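You operate a simulated robot arm through the tools that you are given. There is no shell and no other tool. Be economical: measure what you need, move in short steps, check, and stop when the job is done.

You are at the controls of a simulated two-armed robot. One attempt, no reset.

Task
Run the load in L4 from the grey cabinet as the job card says.
Fine: control switch to HERE, amps = area times rate, preset from the card; switch the mains off when it shows DONE.

The check looks at the end state, three seconds after you hand in, the way a careful person would. Anything else that was tipped, shoved, dropped, spilled or broken makes it a failure.

Robot
Two 7-joint arms with two-finger parallel grippers on one trunk, on a base that drives. Base frame: it is fixed to the floor where the robot stands at the start and does not move with it; the origin is under the middle of the robot, x ahead of it, y to its left, z up. Units: m, degrees, N and s.
The left shoulder is at the start at [0.039, 0.197, 0.986], the right one opposite. Each reaches about 0.776 m from its shoulder. Places, roughly: amps knob of the grey cabinet [0.9, 0.1, 1.3]; control switch of the grey cabinet [0.6, 0, 1.4]; display of the grey cabinet [0.9, 0.2, 1.7]; main switch of the grey cabinet [1, 0.2, 1.4]; preset knob of the grey cabinet [0.8, 0.1, 1.3]; range switch of the grey cabinet [0.7, 0, 1.3]; start button of the grey cabinet [0.9, 0.1, 1.4]; trim knob of the grey cabinet [0.6, -0.1, 1.3]. Payload 3.43 kg a hand.
The tool frame of a hand sits at the grasp point between the pads (the TCP): z along the fingers, y along the line on which they close. The tips reach 0.03 m beyond it. The gripper opens to 0.094 m. The fingers are 0.028 m wide and 0.01 m thick; the gripper's body (0.05 by 0.096 m) begins 0.055 m behind the TCP.
Orientation is told as [roll, pitch, yaw] about the base's x, y, z axes, in that order, counted from this pose: with the fingers straight down and closing along the base's y, the tool's x points along the base's -x, its y along +y and its z along -z.

Tools
- The arms move only by the tool drive_tool. It takes "left_increments", "right_increments" or both (then of equal length, played together; a hand with none holds still); each is a list of rows, each a list of 7 numbers: the shift along the tool's x, y, z in units of 25 mm (1.0 is 25 mm), then the turn, a rotation vector about the tool's x, y, z in units of 4 degrees (1.0 is 4 degrees), then the opening, from 0 (shut) to 1 (fully open). In form: [[dx, dy, dz, rx, ry, rz, hand], ...]. A call has 1 to 10 rows; each row shifts and turns the commanded pose from where the row before left it, along the tool's axes as they then stand. A call with a number of a shift or a turn outside -1 to 1 is refused whole. A row lasts 0.2 s, in which the tool goes at most 0.05 m and 8.6 degrees; a call with a longer step from one row to the next is refused whole, and so is a gripper value outside its range. A pose out of reach is approached as far as the arm can. The call stops where the force on the tool passes 40 N (or 10 N more than at its start, if that is more) or the arm is blocked; 0.2 s more then pass. The fingers move at their own pace (about 0.153 m/s each) and stop on an object; they squeeze with about 36 N. The grip force told is the motor's: it shows also when the fingers shut on nothing. Time passes only in rows, and 0.2 s behind the last, so rows that do not move let the fingers close. It gives the time, the measured TCP pose, the force on the tool (base axes), the opening and the grip force at its end, in the units of the frame above (readings bear some noise), with the torque about the TCP (base axes, N m) and any sound that the robot's microphone picked up.
- Cameras (640 x 400 px; columns grow to the right, rows downward): "scene" is now at [0.1388, 0.0497, 1.2003]; the picture's right is [0.28, -0.96, 0.02], its down [-0.07, -0.04, -1.00] and it looks along [0.96, 0.28, -0.08] (base axes); focal length 240 px, centre (320, 200). "left" rides on the left gripper at [0.076, -0.014, -0.102] in its tool frame; the picture's right is [0.18, 0.98, 0.00], its down [-0.75, 0.14, -0.64] and it looks along [-0.63, 0.12, 0.77] (tool axes); focal length 243 px, centre (320, 200). "right" rides on the right gripper at [0.076, 0.014, -0.103] in its tool frame; the picture's right is [-0.18, 0.98, 0.00], its down [-0.75, -0.14, -0.64] and it looks along [-0.63, -0.12, 0.77] (tool axes); focal length 243 px, centre (320, 200). There is no depth. A picture from a camera that has moved, and an enlarged one, comes with that camera's place and axes in the base frame and with its lens. The place of the scene camera against the robot may be out by one fixed shift of up to 0.018 m in any direction.
- capture(camera): a new picture of that camera. No time passes.
- lift_body(by): slides the trunk up (or, below 0, down) by that many m; the arms and the scene camera ride with it, the base frame stays. It gives what a move gives, with no picture.
- steer(legs): drives the robot by 1 to 6 legs, each [ahead, left, turn to the left] in m, m and degrees, along the robot's own axes; the way and the turn of a leg run together, so that a leg with both is an arc; at most 1.5 m and 180 degrees a leg. The arms and the cameras ride along, it lands a little off, and it stops where it bumps. It gives what a move gives.
- turn_head(pan, tilt): turns the head with the scene camera to pan (to the left, within 80 degrees either way) and tilt (down, from -29 to 69), counted from straight ahead of the robot. It gives what a move gives.
- enlarge(camera, box): a new picture of the part [left, top, right, bottom] of that camera's present view, enlarged. No time passes.
- close_job(): hands the job in; it is judged then, once.

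Work in short steps. Places have to be worked out from the pictures, the camera data and where the tool is seen: move nearer, look again, correct. Check each grasp and each placing, and mend what went wrong. You have 120 turns and 88 pictures in all, those below and enlarged ones among them. Open the grippers and draw the arms clear of the work before you hand the job in, unless the task says otherwise; then end with one line.

The tools are called after "Emit:" as a command line: name --argument value ..., lists and objects as JSON in quotes. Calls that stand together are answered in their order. drive_tool: Moves the arms, as the interface text tells. Its arguments: {"type":"object","properties":{"left_increments":{"type":"array","items":{"type":"array","items":{"type":"number"}}},"right_increments":{"type":"array","items":{"type":"array","items":{"type":"number"}}}},"required":[]} The other tools are called the same way: lift_body (by) slides the trunk up or down; steer (legs) drives the base; turn_head (pan, tilt) turns the head that bears the scene camera; capture (camera) takes a picture; enlarge (camera, box) takes an enlarged picture of a part of a camera's view; close_job () hands the job in.

At the start:

```text
time: 0.0
left_ee_pos: [0.4587, 0.3496, 1.0044]
left_tcp_rot: [-0.9, -0.9, 0.2]
left_ft_force: [0.3, 0.4, -0.7]
left_wrist_torque: [0.03, -0.02, 0.01]
left_finger_gap: 0.0936
left_grip_force: 0.0
right_ee_pos: [0.3809, -0.0542, 1.0505]
right_tcp_rot: [-0.9, -7.4, 0.2]
right_ft_force: [0.3, -0.1, 0.4]
right_wrist_torque: [-0.02, 0.02, -0.02]
right_finger_gap: 0.0941
right_grip_force: 0.1
trunk travel left (down, up): [-0.2, 0.232]
robot x, y, heading: [0.0015, -0.0024, -0.0]
head pan, tilt: [16.4, 5.3]
```

scene: 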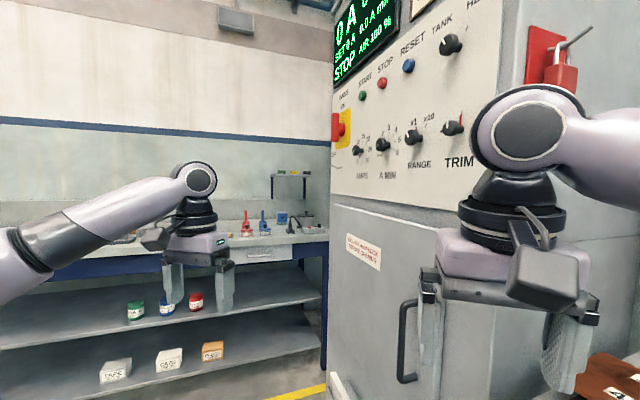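
right: 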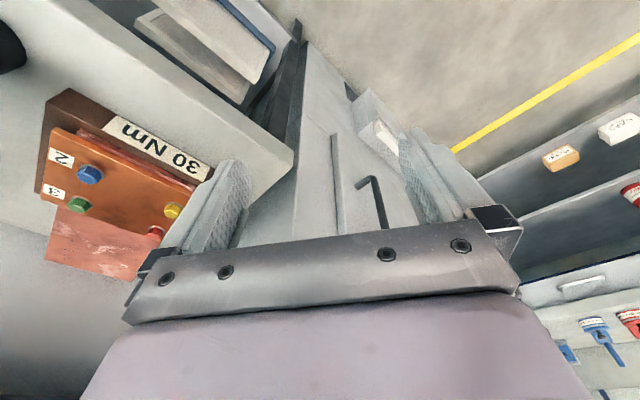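
left: 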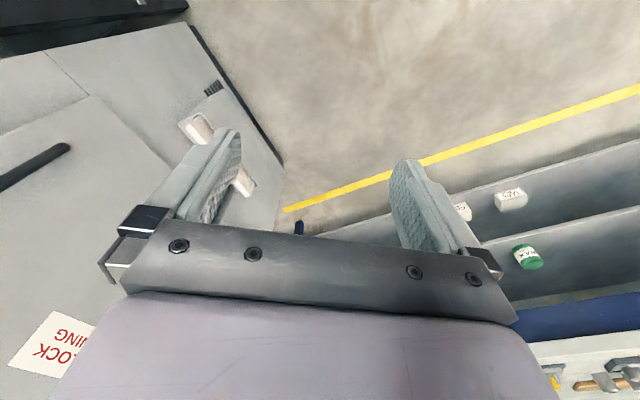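

The panel is oblique on my right; I need to read it and find the job card. I'll enlarge the panel and look around.

Emit:
enlarge --camera "scene" --box '[320, 0, 500, 180]'

Emit:
turn_head --pan -45 --tilt 10

Emit:
capture --camera "scene"

```text
2.22 times, centred on (410, 90) of scene
camera zoom: at [0.1388, 0.0497, 1.2003], right [0.28, -0.96, 0.02], down [-0.07, -0.04, -1.0], along [0.96, 0.28, -0.08], focal length 534 px, centre (120, 444)
```

zoom: 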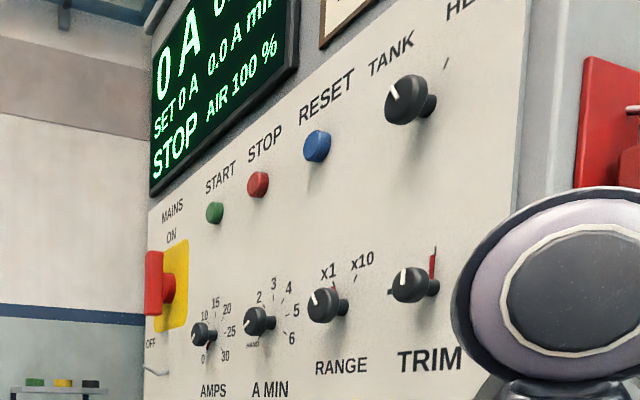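

```text
time: 1.3
left_ee_pos: [0.4618, 0.3482, 1.0017]
left_tcp_rot: [-0.8, -0.8, 0.1]
left_ft_force: [-0.7, 0.2, 0.2]
left_wrist_torque: [0.02, -0.02, 0.0]
left_finger_gap: 0.0942
left_grip_force: 0.1
right_ee_pos: [0.3833, -0.0574, 1.0542]
right_tcp_rot: [-0.6, -8.6, 0.2]
right_ft_force: [-0.6, 0.2, -0.6]
right_wrist_torque: [-0.01, -0.02, 0.01]
right_finger_gap: 0.0939
right_grip_force: 0.1
trunk travel left (down, up): [-0.2, 0.232]
robot x, y, heading: [-0.0003, 0.0039, -0.2]
head pan, tilt: [-45.0, 10.0]
```

```text
83 pictures are left
camera scene: at [0.121, -0.0452, 1.1898], right [-0.71, -0.71, 0.0], down [-0.11, 0.11, -0.99], along [0.7, -0.7, -0.16], focal length 240 px, centre (320, 200)
```

scene: 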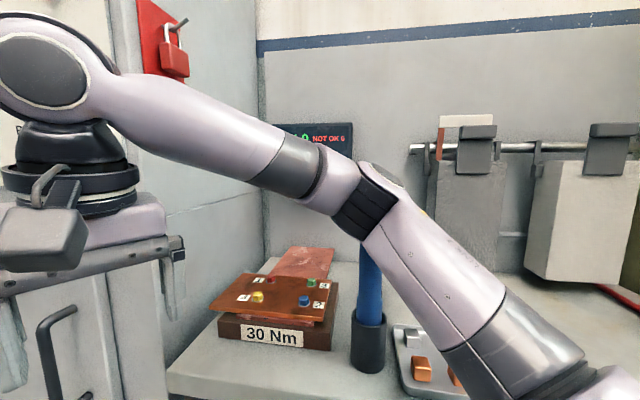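

Part of a framed paper sits above the TANK switch. Look up and around for the card.

Emit:
turn_head --pan -10 --tilt -25

Emit:
capture --camera "scene"

Emit:
turn_head --pan 65 --tilt 10

Emit:
capture --camera "scene"

```text
time: 2.3
left_ee_pos: [0.4625, 0.3466, 1.0019]
left_tcp_rot: [-0.6, -0.6, 0.1]
left_ft_force: [-0.4, 1.0, 0.9]
left_wrist_torque: [0.01, -0.01, 0.01]
left_finger_gap: 0.0941
left_grip_force: 0.0
right_ee_pos: [0.383, -0.0568, 1.0542]
right_tcp_rot: [-0.7, -8.7, 0.2]
right_ft_force: [-0.7, -0.3, 0.3]
right_wrist_torque: [0.01, 0.04, 0.03]
right_finger_gap: 0.0941
right_grip_force: 0.1
trunk travel left (down, up): [-0.2, 0.232]
robot x, y, heading: [-0.0007, -0.0009, 0.3]
head pan, tilt: [-10.0, -25.0]
```

```text
82 pictures are left
camera scene: at [0.1246, 0.0087, 1.2409], right [-0.17, -0.98, 0.01], down [0.42, -0.08, -0.9], along [0.89, -0.15, 0.43], focal length 240 px, centre (320, 200)
```

scene: 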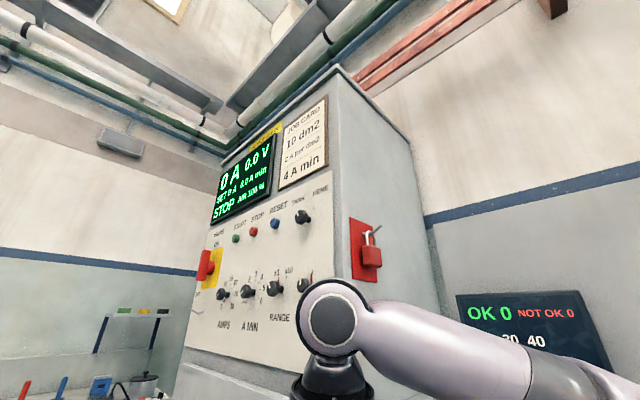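

```text
time: 3.8
left_ee_pos: [0.4618, 0.347, 1.0014]
left_tcp_rot: [-0.6, -0.6, 0.1]
left_ft_force: [0.2, 0.2, 0.0]
left_wrist_torque: [0.02, -0.01, 0.01]
left_finger_gap: 0.094
left_grip_force: 0.0
right_ee_pos: [0.3835, -0.0564, 1.0546]
right_tcp_rot: [-0.6, -8.7, 0.1]
right_ft_force: [0.9, 0.0, -0.1]
right_wrist_torque: [0.0, 0.02, -0.02]
right_finger_gap: 0.0941
right_grip_force: 0.1
trunk travel left (down, up): [-0.2, 0.232]
robot x, y, heading: [-0.0019, 0.001, -0.1]
head pan, tilt: [65.0, 10.0]
```

```text
81 pictures are left
camera scene: at [0.0945, 0.1047, 1.1878], right [0.91, -0.42, 0.01], down [-0.06, -0.17, -0.98], along [0.42, 0.89, -0.18], focal length 240 px, centre (320, 200)
```

scene: 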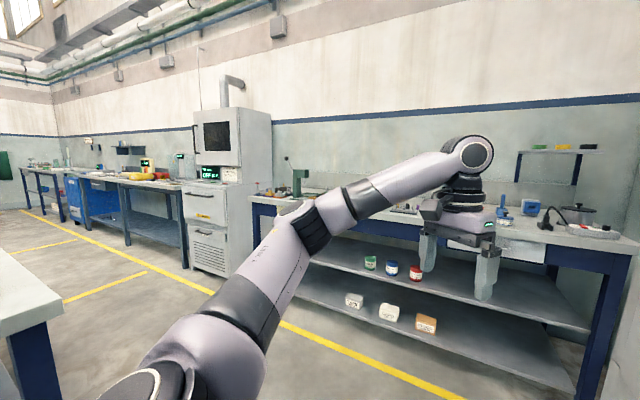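

The job card is on the cabinet. Zoom in on it, the display and the yellow label above.

Emit:
turn_head --pan -10 --tilt -25

Emit:
enlarge --camera "scene" --box '[205, 90, 335, 225]'

Emit:
enlarge --camera "scene" --box '[180, 200, 340, 340]'

```text
time: 5.3
left_ee_pos: [0.4619, 0.3464, 1.0013]
left_tcp_rot: [-0.6, -0.6, 0.2]
left_ft_force: [0.9, 0.1, 0.7]
left_wrist_torque: [0.01, 0.0, 0.01]
left_finger_gap: 0.094
left_grip_force: 0.1
right_ee_pos: [0.3831, -0.0568, 1.055]
right_tcp_rot: [-0.6, -8.7, 0.3]
right_ft_force: [0.9, 0.4, 0.1]
right_wrist_torque: [0.0, 0.0, 0.01]
right_finger_gap: 0.0941
right_grip_force: 0.0
trunk travel left (down, up): [-0.2, 0.232]
robot x, y, heading: [0.0009, 0.001, -0.1]
head pan, tilt: [-10.0, -25.0]
```

```text
2.96 times, centred on (270, 158) of scene
camera zoom: at [0.1246, 0.0088, 1.2409], right [-0.17, -0.98, 0.01], down [0.43, -0.08, -0.9], along [0.89, -0.15, 0.43], focal length 712 px, centre (468, 326)
```

zoom: 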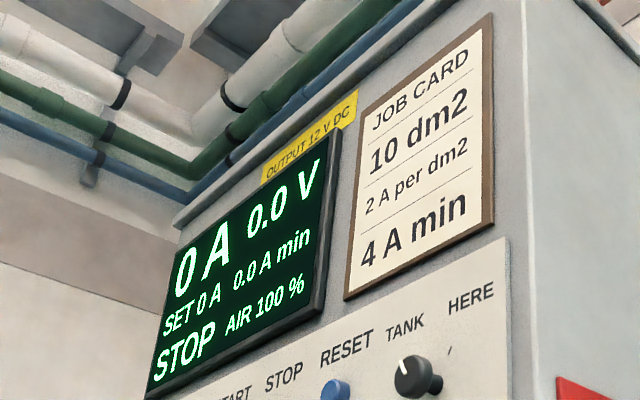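

```text
2.86 times, centred on (260, 270) of scene
camera zoom: at [0.1246, 0.0088, 1.2409], right [-0.17, -0.98, 0.01], down [0.43, -0.08, -0.9], along [0.89, -0.15, 0.43], focal length 686 px, centre (491, 0)
```

zoom: 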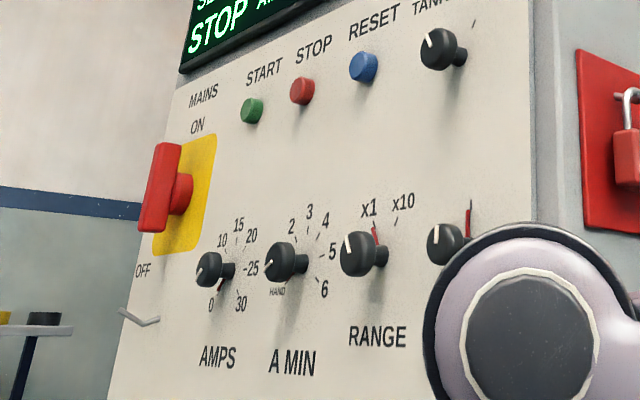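

Job: 10 dm² × 2 = 20 A, preset 4 A min. I'll drive out in front of the panel and turn to face it (panel normal is about 127°).

Emit:
steer --legs '[[0.05, 0.7, 0], [0.2, 0.0, 0], [0, 0, -53]]'

Emit:
turn_head --pan 0 --tilt -15

Emit:
capture --camera "scene"

```text
time: 12.0
left_ee_pos: [0.531, 1.0184, 0.9999]
left_tcp_rot: [0.0, 0.0, 1.0]
left_ft_force: [-0.1, 0.3, 0.3]
left_wrist_torque: [0.0, 0.02, 0.0]
left_finger_gap: 0.0942
left_grip_force: 0.1
right_ee_pos: [0.4619, 0.6128, 1.0384]
right_tcp_rot: [0.1, -6.5, 1.0]
right_ft_force: [-1.5, -0.8, 0.7]
right_wrist_torque: [-0.01, -0.04, -0.01]
right_finger_gap: 0.094
right_grip_force: 0.0
trunk travel left (down, up): [-0.2, 0.232]
robot x, y, heading: [0.0675, 0.6741, 0.7]
head pan, tilt: [-10.0, -25.0]
stopped in leg 1: the robot was blocked; the commanded pose is now the measured one
```

```text
time: 12.7
left_ee_pos: [0.5309, 1.0189, 1.0006]
left_tcp_rot: [0.0, 0.0, 0.9]
left_ft_force: [0.2, 0.1, 0.5]
left_wrist_torque: [-0.02, 0.02, 0.03]
left_finger_gap: 0.0941
left_grip_force: 0.3
right_ee_pos: [0.461, 0.6139, 1.0393]
right_tcp_rot: [-0.1, -6.4, 0.9]
right_ft_force: [0.1, -0.6, 0.4]
right_wrist_torque: [-0.02, 0.0, -0.01]
right_finger_gap: 0.0944
right_grip_force: 0.1
trunk travel left (down, up): [-0.2, 0.232]
robot x, y, heading: [0.0675, 0.6738, 0.8]
head pan, tilt: [0.0, -15.0]
```

```text
78 pictures are left
camera scene: at [0.2117, 0.6857, 1.2257], right [0.01, -1.0, 0.0], down [0.26, 0.0, -0.97], along [0.97, 0.01, 0.26], focal length 240 px, centre (320, 200)
```

scene: 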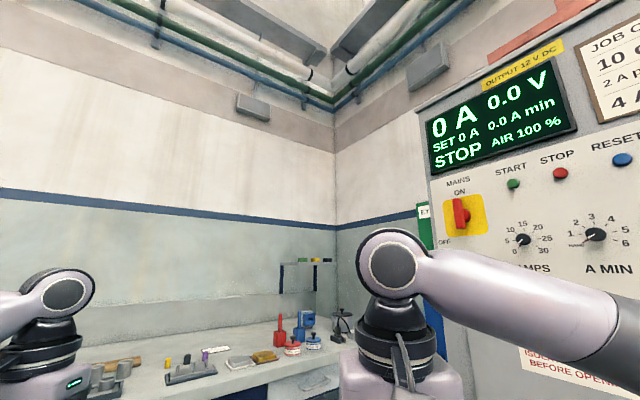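

Blocked at 0.67 m left; I'll look at what it touched before moving on.

Emit:
turn_head --pan 78 --tilt 45

Emit:
capture --camera "scene"

```text
time: 14.2
left_ee_pos: [0.5309, 1.0185, 0.9998]
left_tcp_rot: [0.1, 0.0, 0.9]
left_ft_force: [-0.2, -1.1, -0.1]
left_wrist_torque: [-0.03, -0.04, 0.01]
left_finger_gap: 0.0939
left_grip_force: 0.0
right_ee_pos: [0.4605, 0.6131, 1.0379]
right_tcp_rot: [-0.1, -6.5, 0.9]
right_ft_force: [0.1, -0.1, 1.2]
right_wrist_torque: [-0.02, 0.04, -0.02]
right_finger_gap: 0.0939
right_grip_force: 0.1
trunk travel left (down, up): [-0.2, 0.232]
robot x, y, heading: [0.0671, 0.6726, 0.8]
head pan, tilt: [78.0, 45.0]
```

```text
77 pictures are left
camera scene: at [0.147, 0.7643, 1.1323], right [0.98, -0.19, 0.0], down [-0.14, -0.69, -0.71], along [0.14, 0.69, -0.71], focal length 240 px, centre (320, 200)
```

scene: 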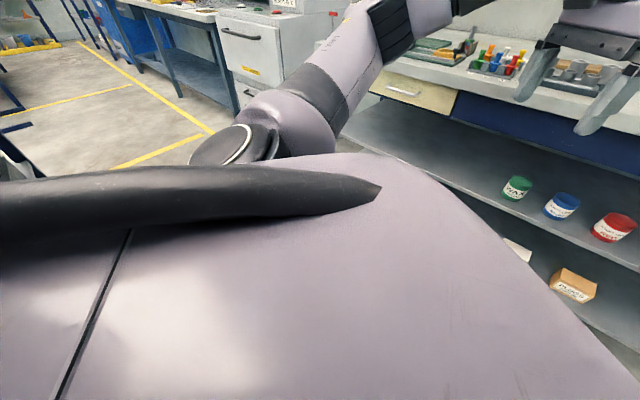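

The base probably met the bench side at my left. I'll back off from it and turn in place.

Emit:
steer --legs '[[0.0, -0.12, 0], [0, 0, -50]]'

Emit:
turn_head --pan 0 --tilt -12

Emit:
capture --camera "scene"

```text
time: 18.2
left_ee_pos: [0.632, 0.4215, 0.9989]
left_tcp_rot: [0.0, 0.1, -48.9]
left_ft_force: [-0.7, 0.2, -0.5]
left_wrist_torque: [0.01, 0.01, -0.01]
left_finger_gap: 0.0941
left_grip_force: 0.1
right_ee_pos: [0.2765, 0.2115, 1.0387]
right_tcp_rot: [0.0, -6.4, -48.8]
right_ft_force: [-0.2, 0.0, 0.4]
right_wrist_torque: [0.01, -0.01, -0.01]
right_finger_gap: 0.0942
right_grip_force: 0.1
trunk travel left (down, up): [-0.2, 0.232]
robot x, y, heading: [0.0739, 0.5511, -48.7]
head pan, tilt: [78.0, 45.0]
```

```text
time: 19.7
left_ee_pos: [0.6318, 0.4201, 1.0007]
left_tcp_rot: [0.0, -0.1, -49.0]
left_ft_force: [-0.2, 0.3, -0.7]
left_wrist_torque: [0.0, 0.0, 0.04]
left_finger_gap: 0.094
left_grip_force: 0.1
right_ee_pos: [0.2762, 0.2119, 1.0391]
right_tcp_rot: [0.0, -6.5, -48.8]
right_ft_force: [-0.2, -1.0, -0.4]
right_wrist_torque: [0.01, -0.04, 0.03]
right_finger_gap: 0.0941
right_grip_force: 0.1
trunk travel left (down, up): [-0.2, 0.232]
robot x, y, heading: [0.0648, 0.5531, -49.1]
head pan, tilt: [0.0, -12.0]
```

```text
76 pictures are left
camera scene: at [0.1675, 0.4557, 1.2214], right [-0.75, -0.66, 0.0], down [0.14, -0.16, -0.98], along [0.64, -0.74, 0.21], focal length 240 px, centre (320, 200)
```

scene: 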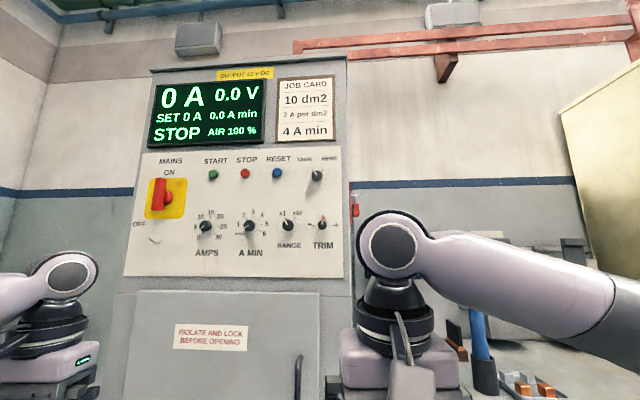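

Geometry worked out: panel runs along ~36° in the base frame, knobs' front about 0.79 m ahead. I'll square up (turn −5°), shift left 0.17, ahead 0.15, and raise the trunk.

Emit:
steer --legs '[[0, 0, -5], [0, 0.17, 0], [0.14, 0, 0]]'

Emit:
lift_body --by 0.18

Emit:
turn_head --pan 0 --tilt 0

Emit:
capture --camera "scene"

```text
time: 23.3
left_ee_pos: [0.8378, 0.3578, 1.0006]
left_tcp_rot: [-0.1, 0.0, -53.7]
left_ft_force: [0.5, -0.4, -0.1]
left_wrist_torque: [0.01, 0.01, -0.03]
left_finger_gap: 0.0937
left_grip_force: 0.2
right_ee_pos: [0.4651, 0.1812, 1.0392]
right_tcp_rot: [0.0, -6.5, -53.7]
right_ft_force: [-0.9, 0.0, -0.9]
right_wrist_torque: [-0.03, -0.01, 0.02]
right_finger_gap: 0.0941
right_grip_force: 0.0
trunk travel left (down, up): [-0.2, 0.232]
robot x, y, heading: [0.2864, 0.5389, -53.9]
head pan, tilt: [0.0, -12.0]
```

```text
time: 25.3
left_ee_pos: [0.8365, 0.3599, 1.179]
left_tcp_rot: [-0.1, 0.0, -53.7]
left_ft_force: [0.0, -0.3, 0.4]
left_wrist_torque: [0.01, 0.0, 0.01]
left_finger_gap: 0.0941
left_grip_force: 0.1
right_ee_pos: [0.4663, 0.1821, 1.2197]
right_tcp_rot: [0.0, -6.5, -53.8]
right_ft_force: [-0.7, 0.6, 0.9]
right_wrist_torque: [-0.02, 0.0, -0.02]
right_finger_gap: 0.0941
right_grip_force: 0.0
trunk travel left (down, up): [-0.38, 0.052]
robot x, y, heading: [0.2838, 0.5397, -53.9]
head pan, tilt: [0.0, -12.0]
```

```text
time: 26.0
left_ee_pos: [0.8368, 0.3586, 1.18]
left_tcp_rot: [0.0, 0.0, -53.7]
left_ft_force: [0.0, -0.9, 0.3]
left_wrist_torque: [0.01, 0.02, 0.01]
left_finger_gap: 0.094
left_grip_force: 0.1
right_ee_pos: [0.465, 0.1813, 1.2198]
right_tcp_rot: [0.0, -6.5, -53.6]
right_ft_force: [0.4, -0.3, 0.4]
right_wrist_torque: [-0.03, 0.02, -0.02]
right_finger_gap: 0.094
right_grip_force: 0.2
trunk travel left (down, up): [-0.38, 0.052]
robot x, y, heading: [0.2879, 0.5414, -53.9]
head pan, tilt: [0.0, 0.0]
```

```text
75 pictures are left
camera scene: at [0.3808, 0.4281, 1.3833], right [-0.81, -0.59, 0.0], down [0.0, 0.0, -1.0], along [0.59, -0.81, 0.0], focal length 240 px, centre (320, 200)
```

scene: 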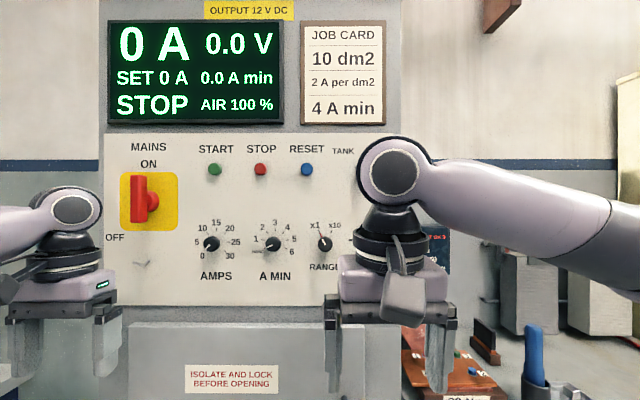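

Now square to the panel. Zoom on knob settings.

Emit:
enlarge --camera "scene" --box '[105, 135, 355, 290]'

```text
2.56 times, centred on (230, 212) of scene
camera zoom: at [0.3808, 0.4281, 1.3833], right [-0.81, -0.59, 0.0], down [0.0, 0.0, -1.0], along [0.59, -0.81, 0.0], focal length 615 px, centre (550, 168)
```

zoom: 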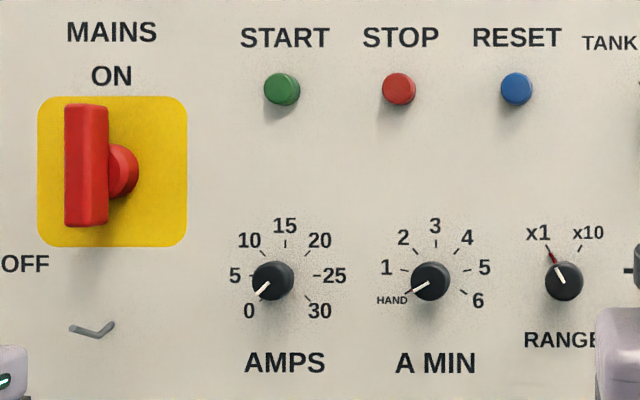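

Range is at x1 already (leave it). I'll back off 8 cm for elbow room, then swing both hands to point their fingers at the panel.

Emit:
steer --legs '[[-0.08, 0, 0]]'

Emit:
drive_tool --left_increments '[[-0.35, 0, 0, 0, -1, 0, 1], [-0.35, 0, 0, 0, -1, 0, 1], [-0.35, 0, 0, 0, -1, 0, 1], [-0.35, 0, 0, 0, -1, 0, 1], [-0.35, 0, 0, 0, -1, 0, 1], [-0.35, 0, 0, 0, -1, 0, 1], [-0.35, 0, 0, 0, -1, 0, 1], [-0.35, 0, 0, 0, -1, 0, 1], [-0.35, 0, 0, 0, -1, 0, 1], [-0.35, 0, 0, 0, -1, 0, 1]]' --right_increments '[[-0.35, 0, 0, 0, -0.91, 0, 1], [-0.35, 0, 0, 0, -0.91, 0, 1], [-0.35, 0, 0, 0, -0.91, 0, 1], [-0.35, 0, 0, 0, -0.91, 0, 1], [-0.35, 0, 0, 0, -0.91, 0, 1], [-0.35, 0, 0, 0, -0.91, 0, 1], [-0.35, 0, 0, 0, -0.91, 0, 1], [-0.35, 0, 0, 0, -0.91, 0, 1], [-0.35, 0, 0, 0, -0.91, 0, 1], [-0.35, 0, 0, 0, -0.91, 0, 1]]'

Emit:
drive_tool --left_increments '[[-0.35, 0, 0, 0, -1, 0, 1], [-0.35, 0, 0, 0, -1, 0, 1], [-0.35, 0, 0, 0, -1, 0, 1], [-0.35, 0, 0, 0, -1, 0, 1], [-0.35, 0, 0, 0, -1, 0, 1], [-0.35, 0, 0, 0, -1, 0, 1], [-0.35, 0, 0, 0, -1, 0, 1], [-0.35, 0, 0, 0, -1, 0, 1], [-0.35, 0, 0, 0, -1, 0, 1], [-0.35, 0, 0, 0, -1, 0, 1]]' --right_increments '[[-0.35, 0, 0, 0, -0.91, 0, 1], [-0.35, 0, 0, 0, -0.91, 0, 1], [-0.35, 0, 0, 0, -0.91, 0, 1], [-0.35, 0, 0, 0, -0.91, 0, 1], [-0.35, 0, 0, 0, -0.91, 0, 1], [-0.35, 0, 0, 0, -0.91, 0, 1], [-0.35, 0, 0, 0, -0.91, 0, 1], [-0.35, 0, 0, 0, -0.91, 0, 1], [-0.35, 0, 0, 0, -0.91, 0, 1], [-0.35, 0, 0, 0, -0.91, 0, 1]]'

Emit:
drive_tool --left_increments '[[0, 0, 0, 0, -1, 0, 1], [0, 0, 0, 0, -1, 0, 1], [0, 0, 0, 0, -0.5, 0, 1]]' --right_increments '[[0, 0, 0, 0, -0.91, 0, 1], [0, 0, 0, 0, -0.91, 0, 1], [0, 0, 0, 0, -0.91, 0, 1]]'

Emit:
capture --camera "scene"

```text
time: 27.1
left_ee_pos: [0.79, 0.4239, 1.1803]
left_tcp_rot: [-0.1, 0.0, -53.8]
left_ft_force: [-0.1, 0.3, -0.4]
left_wrist_torque: [0.02, -0.03, 0.03]
left_finger_gap: 0.0939
left_grip_force: 0.1
right_ee_pos: [0.4179, 0.2464, 1.2194]
right_tcp_rot: [0.0, -6.5, -53.7]
right_ft_force: [-0.4, -0.6, 0.3]
right_wrist_torque: [0.01, -0.03, 0.01]
right_finger_gap: 0.0939
right_grip_force: 0.0
trunk travel left (down, up): [-0.38, 0.052]
robot x, y, heading: [0.2394, 0.6019, -54.0]
head pan, tilt: [0.0, 0.0]
```

```text
time: 29.3
left_ee_pos: [0.8387, 0.3574, 1.2067]
left_tcp_rot: [0.0, -40.0, -53.7]
left_ft_force: [0.1, 0.7, 0.5]
left_wrist_torque: [0.01, 0.02, 0.0]
left_finger_gap: 0.0941
left_grip_force: 0.1
right_ee_pos: [0.4655, 0.1812, 1.2515]
right_tcp_rot: [-0.1, -43.0, -53.8]
right_ft_force: [0.3, 0.4, 0.9]
right_wrist_torque: [0.02, -0.02, 0.02]
right_finger_gap: 0.0941
right_grip_force: 0.0
trunk travel left (down, up): [-0.38, 0.052]
robot x, y, heading: [0.2434, 0.6046, -54.0]
head pan, tilt: [0.0, 0.0]
```

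```text
time: 31.5
left_ee_pos: [0.8651, 0.3194, 1.2786]
left_tcp_rot: [0.0, -80.1, -53.8]
left_ft_force: [-0.7, 0.4, 0.0]
left_wrist_torque: [0.01, -0.03, 0.01]
left_finger_gap: 0.0939
left_grip_force: 0.1
right_ee_pos: [0.4923, 0.1454, 1.3255]
right_tcp_rot: [0.1, -79.3, -53.9]
right_ft_force: [-0.4, -0.2, 0.3]
right_wrist_torque: [0.01, -0.02, -0.01]
right_finger_gap: 0.0944
right_grip_force: 0.1
trunk travel left (down, up): [-0.38, 0.052]
robot x, y, heading: [0.2397, 0.6044, -53.9]
head pan, tilt: [0.0, 0.0]
```

```text
time: 32.3
left_ee_pos: [0.8648, 0.3192, 1.2807]
left_tcp_rot: [-128.5, -89.9, 74.7]
left_ft_force: [-0.3, 0.1, 0.2]
left_wrist_torque: [-0.01, 0.01, 0.03]
left_finger_gap: 0.094
left_grip_force: 0.0
right_ee_pos: [0.4925, 0.1449, 1.3277]
right_tcp_rot: [176.9, -89.7, 129.4]
right_ft_force: [0.4, 0.7, 0.1]
right_wrist_torque: [0.03, -0.02, 0.01]
right_finger_gap: 0.094
right_grip_force: 0.0
trunk travel left (down, up): [-0.38, 0.052]
robot x, y, heading: [0.2419, 0.6025, -54.0]
head pan, tilt: [0.0, 0.0]
```

```text
73 pictures are left
camera scene: at [0.3337, 0.4924, 1.3833], right [-0.81, -0.59, 0.0], down [0.0, 0.0, -1.0], along [0.59, -0.81, 0.0], focal length 240 px, centre (320, 200)
```

scene: 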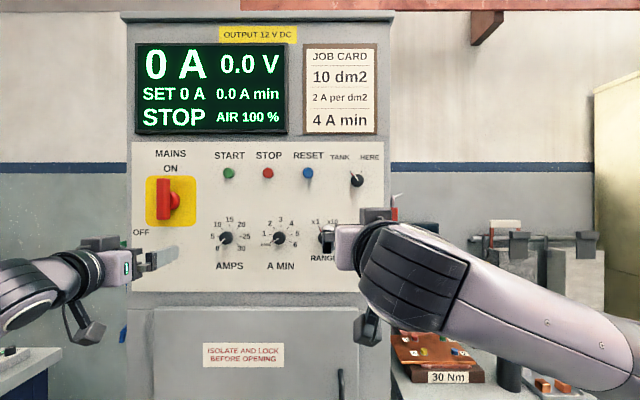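

Both hands point at the panel. Zoom at the TANK/HERE switch and the right wrist view.

Emit:
enlarge --camera "scene" --box '[315, 145, 395, 195]'

Emit:
capture --camera "right"

```text
8.00 times, centred on (355, 170) of scene
camera zoom: at [0.3337, 0.4924, 1.3833], right [-0.81, -0.59, 0.0], down [0.0, 0.0, -1.0], along [0.59, -0.81, 0.0], focal length 1922 px, centre (40, 440)
```

zoom: 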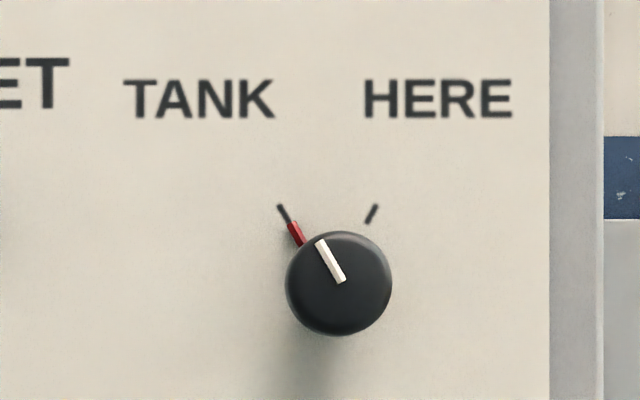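

```text
71 pictures are left
camera right: at [0.4425, 0.2349, 1.2507], right [0.79, 0.58, 0.18], down [-0.5, 0.44, 0.75], along [0.36, -0.69, 0.63], focal length 243 px, centre (320, 200)
```

right: 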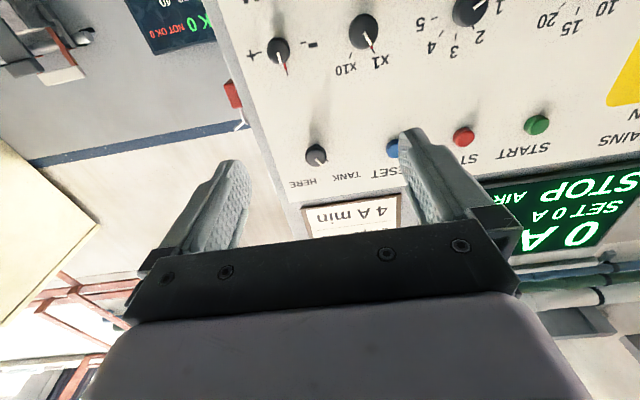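

Knob Ø ≈ 32 mm, pointer at −30° (TANK), HERE at +30°. I'll move the right hand in front of it, pre-rotated −30°.

Emit:
drive_tool --right_increments '[[-0.99, -0.21, 0, 0, 0, 0, 1], [-0.99, -0.21, 0, 0, 0, 0, 1], [-0.99, -0.21, 0, 0, 0, 0, 1], [-0.99, -0.21, 0, 0, 0, 0, 1]]'

Emit:
drive_tool --right_increments '[[0, 0, 0.58, 0, 0, -0.94, 1], [0, 0, 0.58, 0, 0, -0.94, 1], [0, 0, 0.58, 0, 0, -0.94, 1], [0, 0, 0.58, 0, 0, -0.94, 1], [0, 0, 0.58, 0, 0, -0.94, 1], [0, 0, 0.58, 0, 0, -0.94, 1], [0, 0, 0.58, 0, 0, -0.94, 1], [0, 0, 0.58, 0, 0, -0.94, 1]]'

Emit:
capture --camera "right"

Emit:
capture --camera "scene"

```text
time: 33.3
left_ee_pos: [0.8663, 0.319, 1.2799]
left_tcp_rot: [-66.7, -90.1, 13.1]
left_ft_force: [0.0, 0.6, -0.7]
left_wrist_torque: [0.02, 0.0, -0.03]
left_finger_gap: 0.094
left_grip_force: 0.1
right_ee_pos: [0.4743, 0.1332, 1.4259]
right_tcp_rot: [-162.6, -89.8, 108.9]
right_ft_force: [-0.4, -0.2, 0.4]
right_wrist_torque: [0.0, 0.01, -0.04]
right_finger_gap: 0.0942
right_grip_force: 0.1
trunk travel left (down, up): [-0.38, 0.052]
robot x, y, heading: [0.2393, 0.6026, -53.8]
head pan, tilt: [0.0, 0.0]
```

```text
time: 35.1
left_ee_pos: [0.8651, 0.32, 1.2793]
left_tcp_rot: [-42.9, -89.8, -11.0]
left_ft_force: [-0.2, 0.3, 0.4]
left_wrist_torque: [0.01, 0.0, 0.0]
left_finger_gap: 0.0938
left_grip_force: 0.0
right_ee_pos: [0.5431, 0.041, 1.4265]
right_tcp_rot: [-90.4, -59.8, 36.5]
right_ft_force: [-0.3, 0.2, -0.4]
right_wrist_torque: [-0.03, 0.0, 0.02]
right_finger_gap: 0.0942
right_grip_force: 0.0
trunk travel left (down, up): [-0.38, 0.052]
robot x, y, heading: [0.2426, 0.6044, -53.8]
head pan, tilt: [0.0, 0.0]
```

```text
70 pictures are left
camera right: at [0.4609, 0.1069, 1.353], right [0.76, 0.56, -0.33], down [-0.17, 0.67, 0.72], along [0.63, -0.49, 0.61], focal length 243 px, centre (320, 200)
```

right: 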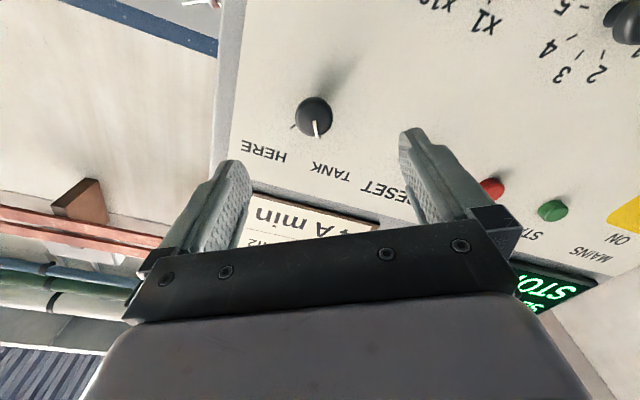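

```text
69 pictures are left
camera scene: at [0.3338, 0.4925, 1.3832], right [-0.81, -0.59, 0.0], down [0.0, 0.0, -1.0], along [0.59, -0.81, 0.0], focal length 240 px, centre (320, 200)
```

scene: 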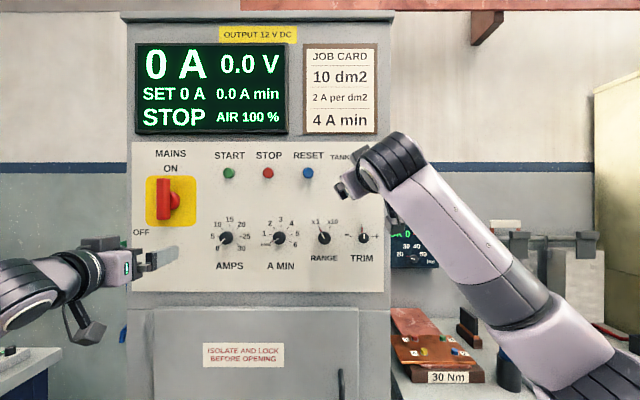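

Triangulated knob: s≈0.459 along the panel, z≈1.434, face ≈ 0.11 m ahead of the TCP. Correct a few mm and advance 8 cm.

Emit:
drive_tool --right_increments '[[-0.16, -0.28, 0.8, 0, 0, 0, 1], [0, 0, 0.8, 0, 0, 0, 1], [0, 0, 0.8, 0, 0, 0, 1], [0, 0, 0.8, 0, 0, 0, 1]]'

Emit:
capture --camera "right"

```text
time: 36.1
left_ee_pos: [0.8657, 0.3194, 1.2792]
left_tcp_rot: [-54.2, -89.9, 0.5]
left_ft_force: [0.3, 0.1, -0.1]
left_wrist_torque: [0.0, 0.01, 0.02]
left_finger_gap: 0.094
left_grip_force: 0.1
right_ee_pos: [0.5873, -0.0261, 1.4331]
right_tcp_rot: [-90.4, -59.9, 36.7]
right_ft_force: [-0.9, -1.0, -0.3]
right_wrist_torque: [0.01, 0.01, 0.02]
right_finger_gap: 0.094
right_grip_force: 0.0
trunk travel left (down, up): [-0.38, 0.052]
robot x, y, heading: [0.2408, 0.6053, -54.0]
head pan, tilt: [0.0, 0.0]
```

```text
68 pictures are left
camera right: at [0.506, 0.0397, 1.3593], right [0.76, 0.56, -0.33], down [-0.17, 0.67, 0.72], along [0.63, -0.49, 0.61], focal length 243 px, centre (320, 200)
```

right: 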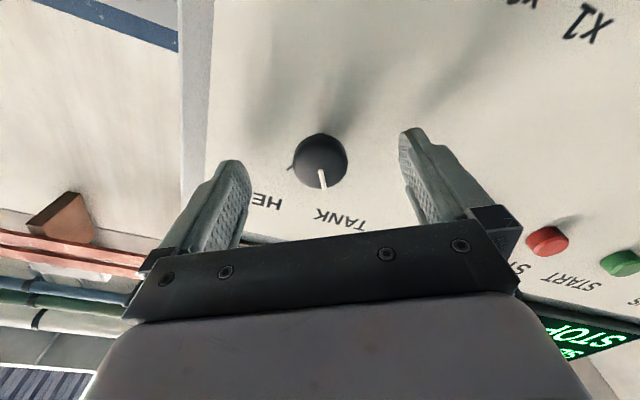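

Knob is centred between the fingers. Advance 18 mm more and close.

Emit:
drive_tool --right_increments '[[0, 0, 0.36, 0, 0, 0, 1], [0, 0, 0.36, 0, 0, 0, 1], [0, 0, 0, 0, 0, 0, 0], [0, 0, 0, 0, 0, 0, 0], [0, 0, 0, 0, 0, 0, 0]]'

Emit:
capture --camera "right"

```text
time: 37.3
left_ee_pos: [0.8635, 0.3241, 1.2839]
left_tcp_rot: [-160.8, -89.7, 106.9]
left_ft_force: [-0.5, 0.1, -0.3]
left_wrist_torque: [-0.01, -0.01, 0.03]
left_finger_gap: 0.0941
left_grip_force: 0.1
right_ee_pos: [0.5984, -0.0349, 1.4369]
right_tcp_rot: [-91.0, -59.9, 37.3]
right_ft_force: [-12.8, 26.5, -8.4]
right_wrist_torque: [0.11, 0.0, 0.09]
right_finger_gap: 0.0324
right_grip_force: 45.1
trunk travel left (down, up): [-0.38, 0.052]
robot x, y, heading: [0.2387, 0.6038, -54.4]
head pan, tilt: [0.0, 0.0]
```

```text
67 pictures are left
camera right: at [0.5158, 0.0307, 1.3627], right [0.76, 0.56, -0.33], down [-0.18, 0.67, 0.72], along [0.63, -0.48, 0.61], focal length 243 px, centre (320, 200)
```

right: 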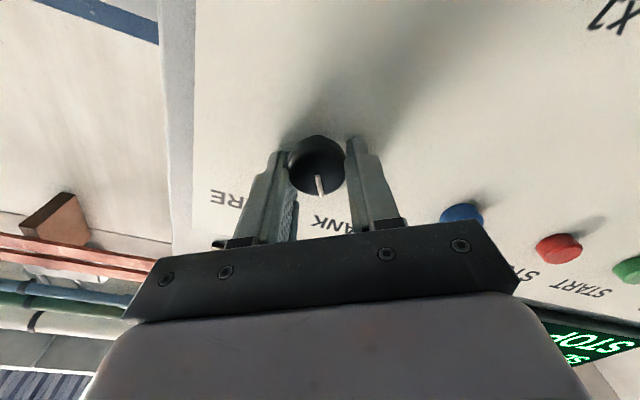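

Gripped (gap 32 mm) with ~29 N axial push – the tips touch the panel. Ease back 5 mm, then turn clockwise 60°.

Emit:
drive_tool --right_increments '[[0, 0, -0.2, 0, 0, 0, 0], [0, 0, 0, 0, 0, 1, 0], [0, 0, 0, 0, 0, 1, 0], [0, 0, 0, 0, 0, 1, 0], [0, 0, 0, 0, 0, 1, 0], [0, 0, 0, 0, 0, 1, 0], [0, 0, 0, 0, 0, 1, 0], [0, 0, 0, 0, 0, 1, 0], [0, 0, 0, 0, 0, 1, 0]]'

Emit:
drive_tool --right_increments '[[0, 0, 0, 0, 0, 1, 0], [0, 0, 0, 0, 0, 1, 0], [0, 0, 0, 0, 0, 1, 0], [0, 0, 0, 0, 0, 1, 0], [0, 0, 0, 0, 0, 1, 0], [0, 0, 0, 0, 0, 1, 0], [0, 0, 0, 0, 0, 1, 0]]'

Emit:
capture --camera "right"

```text
time: 39.3
left_ee_pos: [0.8648, 0.3175, 1.2791]
left_tcp_rot: [-25.1, -90.0, -28.7]
left_ft_force: [0.1, 0.2, -0.7]
left_wrist_torque: [-0.01, 0.02, -0.01]
left_finger_gap: 0.0938
left_grip_force: 0.0
right_ee_pos: [0.5945, -0.0381, 1.4376]
right_tcp_rot: [114.6, -87.9, -168.4]
right_ft_force: [12.5, -21.6, 30.9]
right_wrist_torque: [-0.27, -0.15, 0.1]
right_finger_gap: 0.0322
right_grip_force: 44.9
trunk travel left (down, up): [-0.38, 0.052]
robot x, y, heading: [0.2415, 0.6031, -53.9]
head pan, tilt: [0.0, 0.0]
```

```text
time: 40.9
left_ee_pos: [0.8634, 0.3174, 1.2808]
left_tcp_rot: [54.0, -89.9, -107.7]
left_ft_force: [-0.6, 0.5, -0.4]
left_wrist_torque: [-0.02, -0.01, -0.01]
left_finger_gap: 0.0941
left_grip_force: 0.1
right_ee_pos: [0.5908, -0.0381, 1.4356]
right_tcp_rot: [90.9, -59.9, -144.7]
right_ft_force: [1.0, -19.6, 22.6]
right_wrist_torque: [-0.11, -0.15, -0.26]
right_finger_gap: 0.0318
right_grip_force: 44.4
trunk travel left (down, up): [-0.38, 0.052]
robot x, y, heading: [0.2432, 0.6038, -54.0]
head pan, tilt: [0.0, 0.0]
```

```text
66 pictures are left
camera right: at [0.5716, 0.0724, 1.376], right [0.61, 0.45, 0.65], down [-0.79, 0.23, 0.58], along [0.11, -0.86, 0.49], focal length 243 px, centre (320, 200)
```

right: 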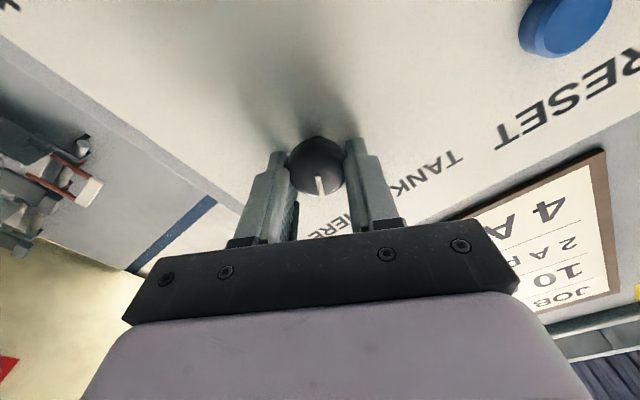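

The pointer turned with the hand. Release, retract and check.

Emit:
drive_tool --right_increments '[[0, 0, 0, 0, 0, 0, 1], [0, 0, 0, 0, 0, 0, 1], [0, 0, -1, 0, 0, 0, 1], [0, 0, -1, 0, 0, 0, 1], [0, 0, -1, 0, 0, 0, 1], [0, 0, -1, 0, 0, 0, 1], [0, 0, -1, 0, 0, 0, 1]]'

Emit:
capture --camera "right"

```text
time: 42.5
left_ee_pos: [0.8647, 0.3197, 1.28]
left_tcp_rot: [-69.0, -89.9, 15.2]
left_ft_force: [0.8, 0.1, 0.4]
left_wrist_torque: [0.0, 0.02, -0.01]
left_finger_gap: 0.0941
left_grip_force: 0.1
right_ee_pos: [0.5214, 0.0645, 1.4327]
right_tcp_rot: [90.3, -60.1, -144.0]
right_ft_force: [0.2, 0.0, -1.1]
right_wrist_torque: [0.02, 0.01, 0.0]
right_finger_gap: 0.094
right_grip_force: 0.0
trunk travel left (down, up): [-0.38, 0.052]
robot x, y, heading: [0.2426, 0.604, -54.2]
head pan, tilt: [0.0, 0.0]
```

```text
65 pictures are left
camera right: at [0.5008, 0.1754, 1.3732], right [0.61, 0.45, 0.65], down [-0.78, 0.22, 0.58], along [0.12, -0.86, 0.49], focal length 243 px, centre (320, 200)
```

right: 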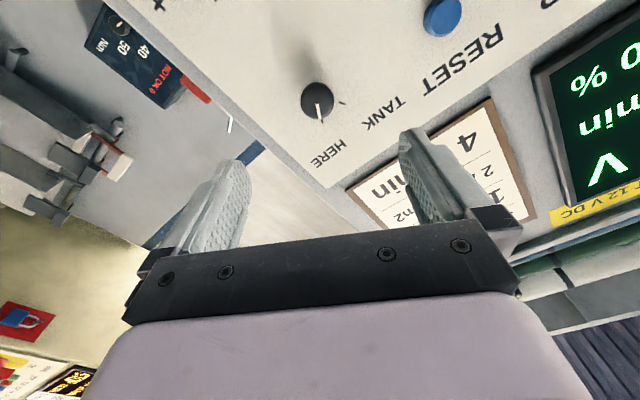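

Control is at HERE. Now left hand to the AMPS knob (s≈0.788, z≈1.288), pre-rotated −45°; the right hand backs away.

Emit:
drive_tool --left_increments '[[-0.08, -0.99, 0.2, 0, 0, 0, 1], [-0.08, -0.99, 0.2, 0, 0, 0, 1], [-0.08, -0.99, 0.2, 0, 0, 0, 1], [-0.08, -0.99, 0.2, 0, 0, 0, 1]]' --right_increments '[[0, 0, -0.7, 0, 0, 0, 1], [0, 0, -0.7, 0, 0, 0, 1], [0, 0, -0.7, 0, 0, 0, 1], [0, 0, -0.7, 0, 0, 0, 1]]'

Emit:
drive_tool --left_increments '[[0, 0, 0.1, 0, 0, -1, 1], [0, 0, 0.1, 0, 0, -1, 1], [0, 0, 0.1, 0, 0, -1, 1], [0, 0, 0.1, 0, 0, -1, 1], [0, 0, 0.1, 0, 0, -1, 1], [0, 0, 0.1, 0, 0, -1, 1], [0, 0, 0.1, 0, 0, -1, 1], [0, 0, 0.1, 0, 0, -1, 1], [0, 0, 0.1, 0, 0, -1, 1], [0, 0, 0.1, 0, 0, -1, 1]]'

Emit:
drive_tool --left_increments '[[0, 0, 0, 0, 0, -1, 1], [0, 0, 0, 0, 0, -0.25, 1]]'

Emit:
capture --camera "left"

Emit:
capture --camera "scene"

```text
time: 43.5
left_ee_pos: [0.796, 0.245, 1.2868]
left_tcp_rot: [-43.9, -90.1, -9.8]
left_ft_force: [0.3, 0.6, 0.6]
left_wrist_torque: [-0.01, 0.02, 0.04]
left_finger_gap: 0.094
left_grip_force: 0.0
right_ee_pos: [0.4677, 0.1099, 1.4354]
right_tcp_rot: [91.2, -60.1, -146.6]
right_ft_force: [0.3, 0.0, -0.2]
right_wrist_torque: [0.01, 0.0, -0.01]
right_finger_gap: 0.0941
right_grip_force: 0.1
trunk travel left (down, up): [-0.38, 0.052]
robot x, y, heading: [0.2397, 0.6024, -53.6]
head pan, tilt: [0.0, 0.0]
```

```text
time: 45.7
left_ee_pos: [0.8132, 0.2257, 1.2881]
left_tcp_rot: [-89.9, -49.8, 36.1]
left_ft_force: [-0.3, -0.3, -0.3]
left_wrist_torque: [0.01, -0.01, -0.01]
left_finger_gap: 0.0941
left_grip_force: 0.1
right_ee_pos: [0.4711, 0.1094, 1.4315]
right_tcp_rot: [90.5, -60.3, -145.8]
right_ft_force: [0.0, -1.0, 0.4]
right_wrist_torque: [0.01, 0.0, 0.0]
right_finger_gap: 0.0937
right_grip_force: 0.0
trunk travel left (down, up): [-0.38, 0.052]
robot x, y, heading: [0.2418, 0.6049, -53.9]
head pan, tilt: [0.0, 0.0]
```

```text
time: 46.3
left_ee_pos: [0.8128, 0.2252, 1.2884]
left_tcp_rot: [-90.0, -44.9, 36.2]
left_ft_force: [-0.4, -0.7, -0.5]
left_wrist_torque: [0.0, 0.0, -0.01]
left_finger_gap: 0.0939
left_grip_force: 0.0
right_ee_pos: [0.472, 0.1085, 1.4302]
right_tcp_rot: [90.3, -60.4, -145.7]
right_ft_force: [-0.4, 0.9, 0.0]
right_wrist_torque: [-0.03, 0.02, 0.0]
right_finger_gap: 0.0941
right_grip_force: 0.0
trunk travel left (down, up): [-0.38, 0.052]
robot x, y, heading: [0.2411, 0.6037, -54.0]
head pan, tilt: [0.0, 0.0]
```

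```text
64 pictures are left
camera left: at [0.7015, 0.27, 1.2438], right [0.45, 0.33, -0.83], down [0.13, 0.89, 0.43], along [0.88, -0.3, 0.36], focal length 243 px, centre (320, 200)
```

left: 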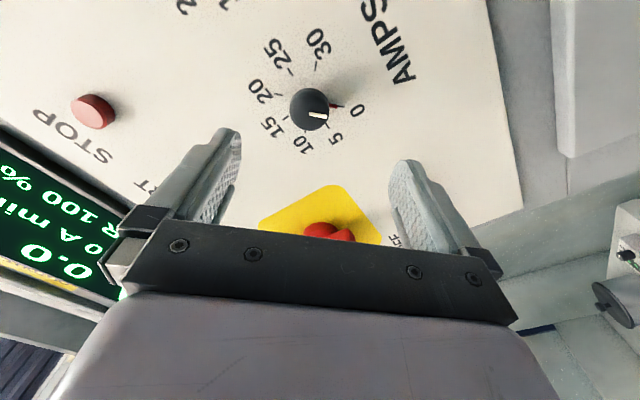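

```text
63 pictures are left
camera scene: at [0.3336, 0.4925, 1.3833], right [-0.81, -0.59, 0.0], down [0.0, 0.0, -1.0], along [0.59, -0.81, 0.0], focal length 240 px, centre (320, 200)
```

scene: 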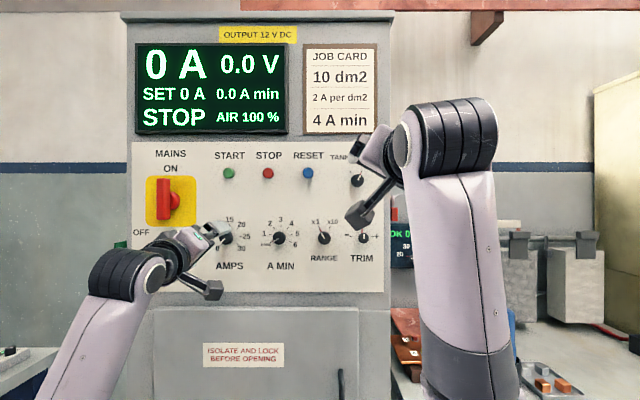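

Knob appears ~8 mm toward the right of the hand axis. Correct and advance 7.5 cm, then look again.

Emit:
drive_tool --left_increments '[[0.25, -0.31, 0.75, 0, 0, 0, 1], [0, 0, 0.75, 0, 0, 0, 1], [0, 0, 0.75, 0, 0, 0, 1], [0, 0, 0.75, 0, 0, 0, 1]]'

Emit:
capture --camera "left"

```text
time: 47.3
left_ee_pos: [0.8475, 0.1593, 1.2898]
left_tcp_rot: [-90.0, -45.0, 36.2]
left_ft_force: [-0.5, 0.3, 0.7]
left_wrist_torque: [0.02, -0.02, -0.02]
left_finger_gap: 0.0939
left_grip_force: 0.1
right_ee_pos: [0.4714, 0.1101, 1.4298]
right_tcp_rot: [90.2, -60.4, -145.6]
right_ft_force: [0.3, -0.1, 0.3]
right_wrist_torque: [-0.02, 0.01, 0.01]
right_finger_gap: 0.0942
right_grip_force: 0.1
trunk travel left (down, up): [-0.38, 0.052]
robot x, y, heading: [0.2423, 0.6003, -53.8]
head pan, tilt: [0.0, 0.0]
```

```text
62 pictures are left
camera left: at [0.7371, 0.2036, 1.2448], right [0.46, 0.33, -0.83], down [0.13, 0.89, 0.43], along [0.88, -0.31, 0.36], focal length 243 px, centre (320, 200)
```

left: 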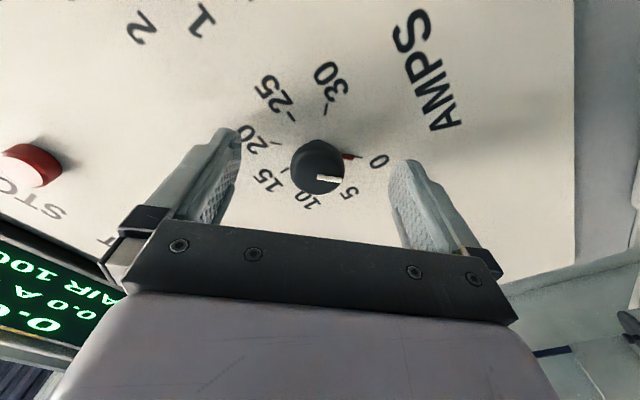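

Well centred; small −4 mm x correction, 10 mm advance, then close.

Emit:
drive_tool --left_increments '[[-0.16, 0, 0.4, 0, 0, 0, 1], [0, 0, 0, 0, 0, 0, 0], [0, 0, 0, 0, 0, 0, 0], [0, 0, 0, 0, 0, 0, 0]]'

Emit:
capture --camera "left"

```text
time: 48.3
left_ee_pos: [0.8566, 0.1505, 1.2921]
left_tcp_rot: [-90.2, -45.1, 36.4]
left_ft_force: [2.2, -6.8, 6.9]
left_wrist_torque: [-0.04, 0.0, -0.27]
left_finger_gap: 0.0317
left_grip_force: 45.5
right_ee_pos: [0.4705, 0.1092, 1.4299]
right_tcp_rot: [90.3, -60.3, -145.7]
right_ft_force: [-0.4, -0.5, -0.2]
right_wrist_torque: [0.02, 0.05, -0.04]
right_finger_gap: 0.0939
right_grip_force: 0.0
trunk travel left (down, up): [-0.38, 0.052]
robot x, y, heading: [0.2393, 0.6021, -54.0]
head pan, tilt: [0.0, 0.0]
```

```text
61 pictures are left
camera left: at [0.7444, 0.1961, 1.2479], right [0.46, 0.33, -0.83], down [0.13, 0.89, 0.43], along [0.88, -0.31, 0.36], focal length 243 px, centre (320, 200)
```

left: 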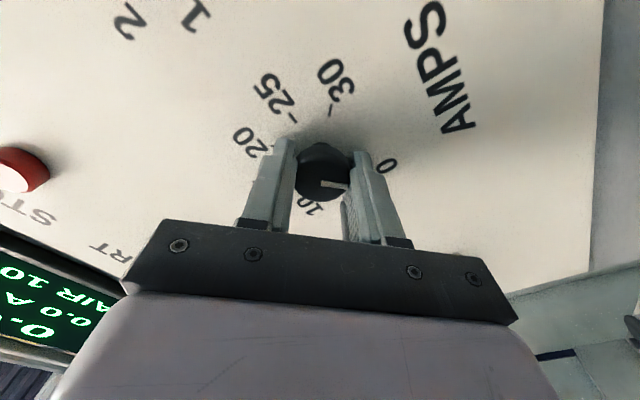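

Gripped with low side force. Turn clockwise 88° in two calls and read the display.

Emit:
drive_tool --left_increments '[[0, 0, 0, 0, 0, 1, 0], [0, 0, 0, 0, 0, 1, 0], [0, 0, 0, 0, 0, 1, 0], [0, 0, 0, 0, 0, 1, 0], [0, 0, 0, 0, 0, 1, 0], [0, 0, 0, 0, 0, 1, 0], [0, 0, 0, 0, 0, 1, 0], [0, 0, 0, 0, 0, 1, 0], [0, 0, 0, 0, 0, 1, 0], [0, 0, 0, 0, 0, 1, 0]]'

Emit:
drive_tool --left_increments '[[0, 0, 0, 0, 0, 1, 0], [0, 0, 0, 0, 0, 1, 0], [0, 0, 0, 0, 0, 1, 0], [0, 0, 0, 0, 0, 1, 0], [0, 0, 0, 0, 0, 1, 0], [0, 0, 0, 0, 0, 1, 0], [0, 0, 0, 0, 0, 1, 0], [0, 0, 0, 0, 0, 1, 0], [0, 0, 0, 0, 0, 1, 0], [0, 0, 0, 0, 0, 1, 0]]'

Emit:
enlarge --camera "scene" --box '[130, 40, 390, 280]'

```text
time: 50.5
left_ee_pos: [0.8536, 0.1498, 1.293]
left_tcp_rot: [-92.0, -85.2, 38.0]
left_ft_force: [-3.7, -13.6, 11.3]
left_wrist_torque: [-0.31, -0.19, -0.29]
left_finger_gap: 0.0313
left_grip_force: 44.4
right_ee_pos: [0.4682, 0.108, 1.4319]
right_tcp_rot: [90.5, -60.2, -145.8]
right_ft_force: [-1.1, -0.3, -1.0]
right_wrist_torque: [-0.01, 0.0, 0.02]
right_finger_gap: 0.094
right_grip_force: 0.0
trunk travel left (down, up): [-0.38, 0.052]
robot x, y, heading: [0.2407, 0.6009, -53.9]
head pan, tilt: [0.0, 0.0]
```

```text
time: 52.7
left_ee_pos: [0.8521, 0.1484, 1.2924]
left_tcp_rot: [90.0, -54.8, -144.0]
left_ft_force: [-16.6, -8.5, 1.2]
left_wrist_torque: [-0.55, -0.31, -0.24]
left_finger_gap: 0.0314
left_grip_force: 45.0
right_ee_pos: [0.468, 0.1081, 1.4308]
right_tcp_rot: [90.5, -60.1, -145.8]
right_ft_force: [-0.6, 0.6, -0.1]
right_wrist_torque: [-0.02, -0.02, -0.03]
right_finger_gap: 0.0941
right_grip_force: 0.1
trunk travel left (down, up): [-0.38, 0.052]
robot x, y, heading: [0.2403, 0.6032, -54.0]
head pan, tilt: [0.0, 0.0]
```

```text
1.67 times, centred on (260, 160) of scene
camera zoom: at [0.3304, 0.4911, 1.3833], right [-0.81, -0.59, 0.0], down [0.0, 0.0, -1.0], along [0.59, -0.81, 0.0], focal length 400 px, centre (420, 267)
```

zoom: 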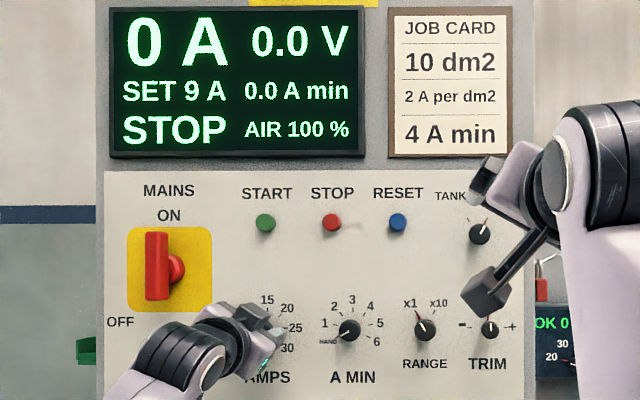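

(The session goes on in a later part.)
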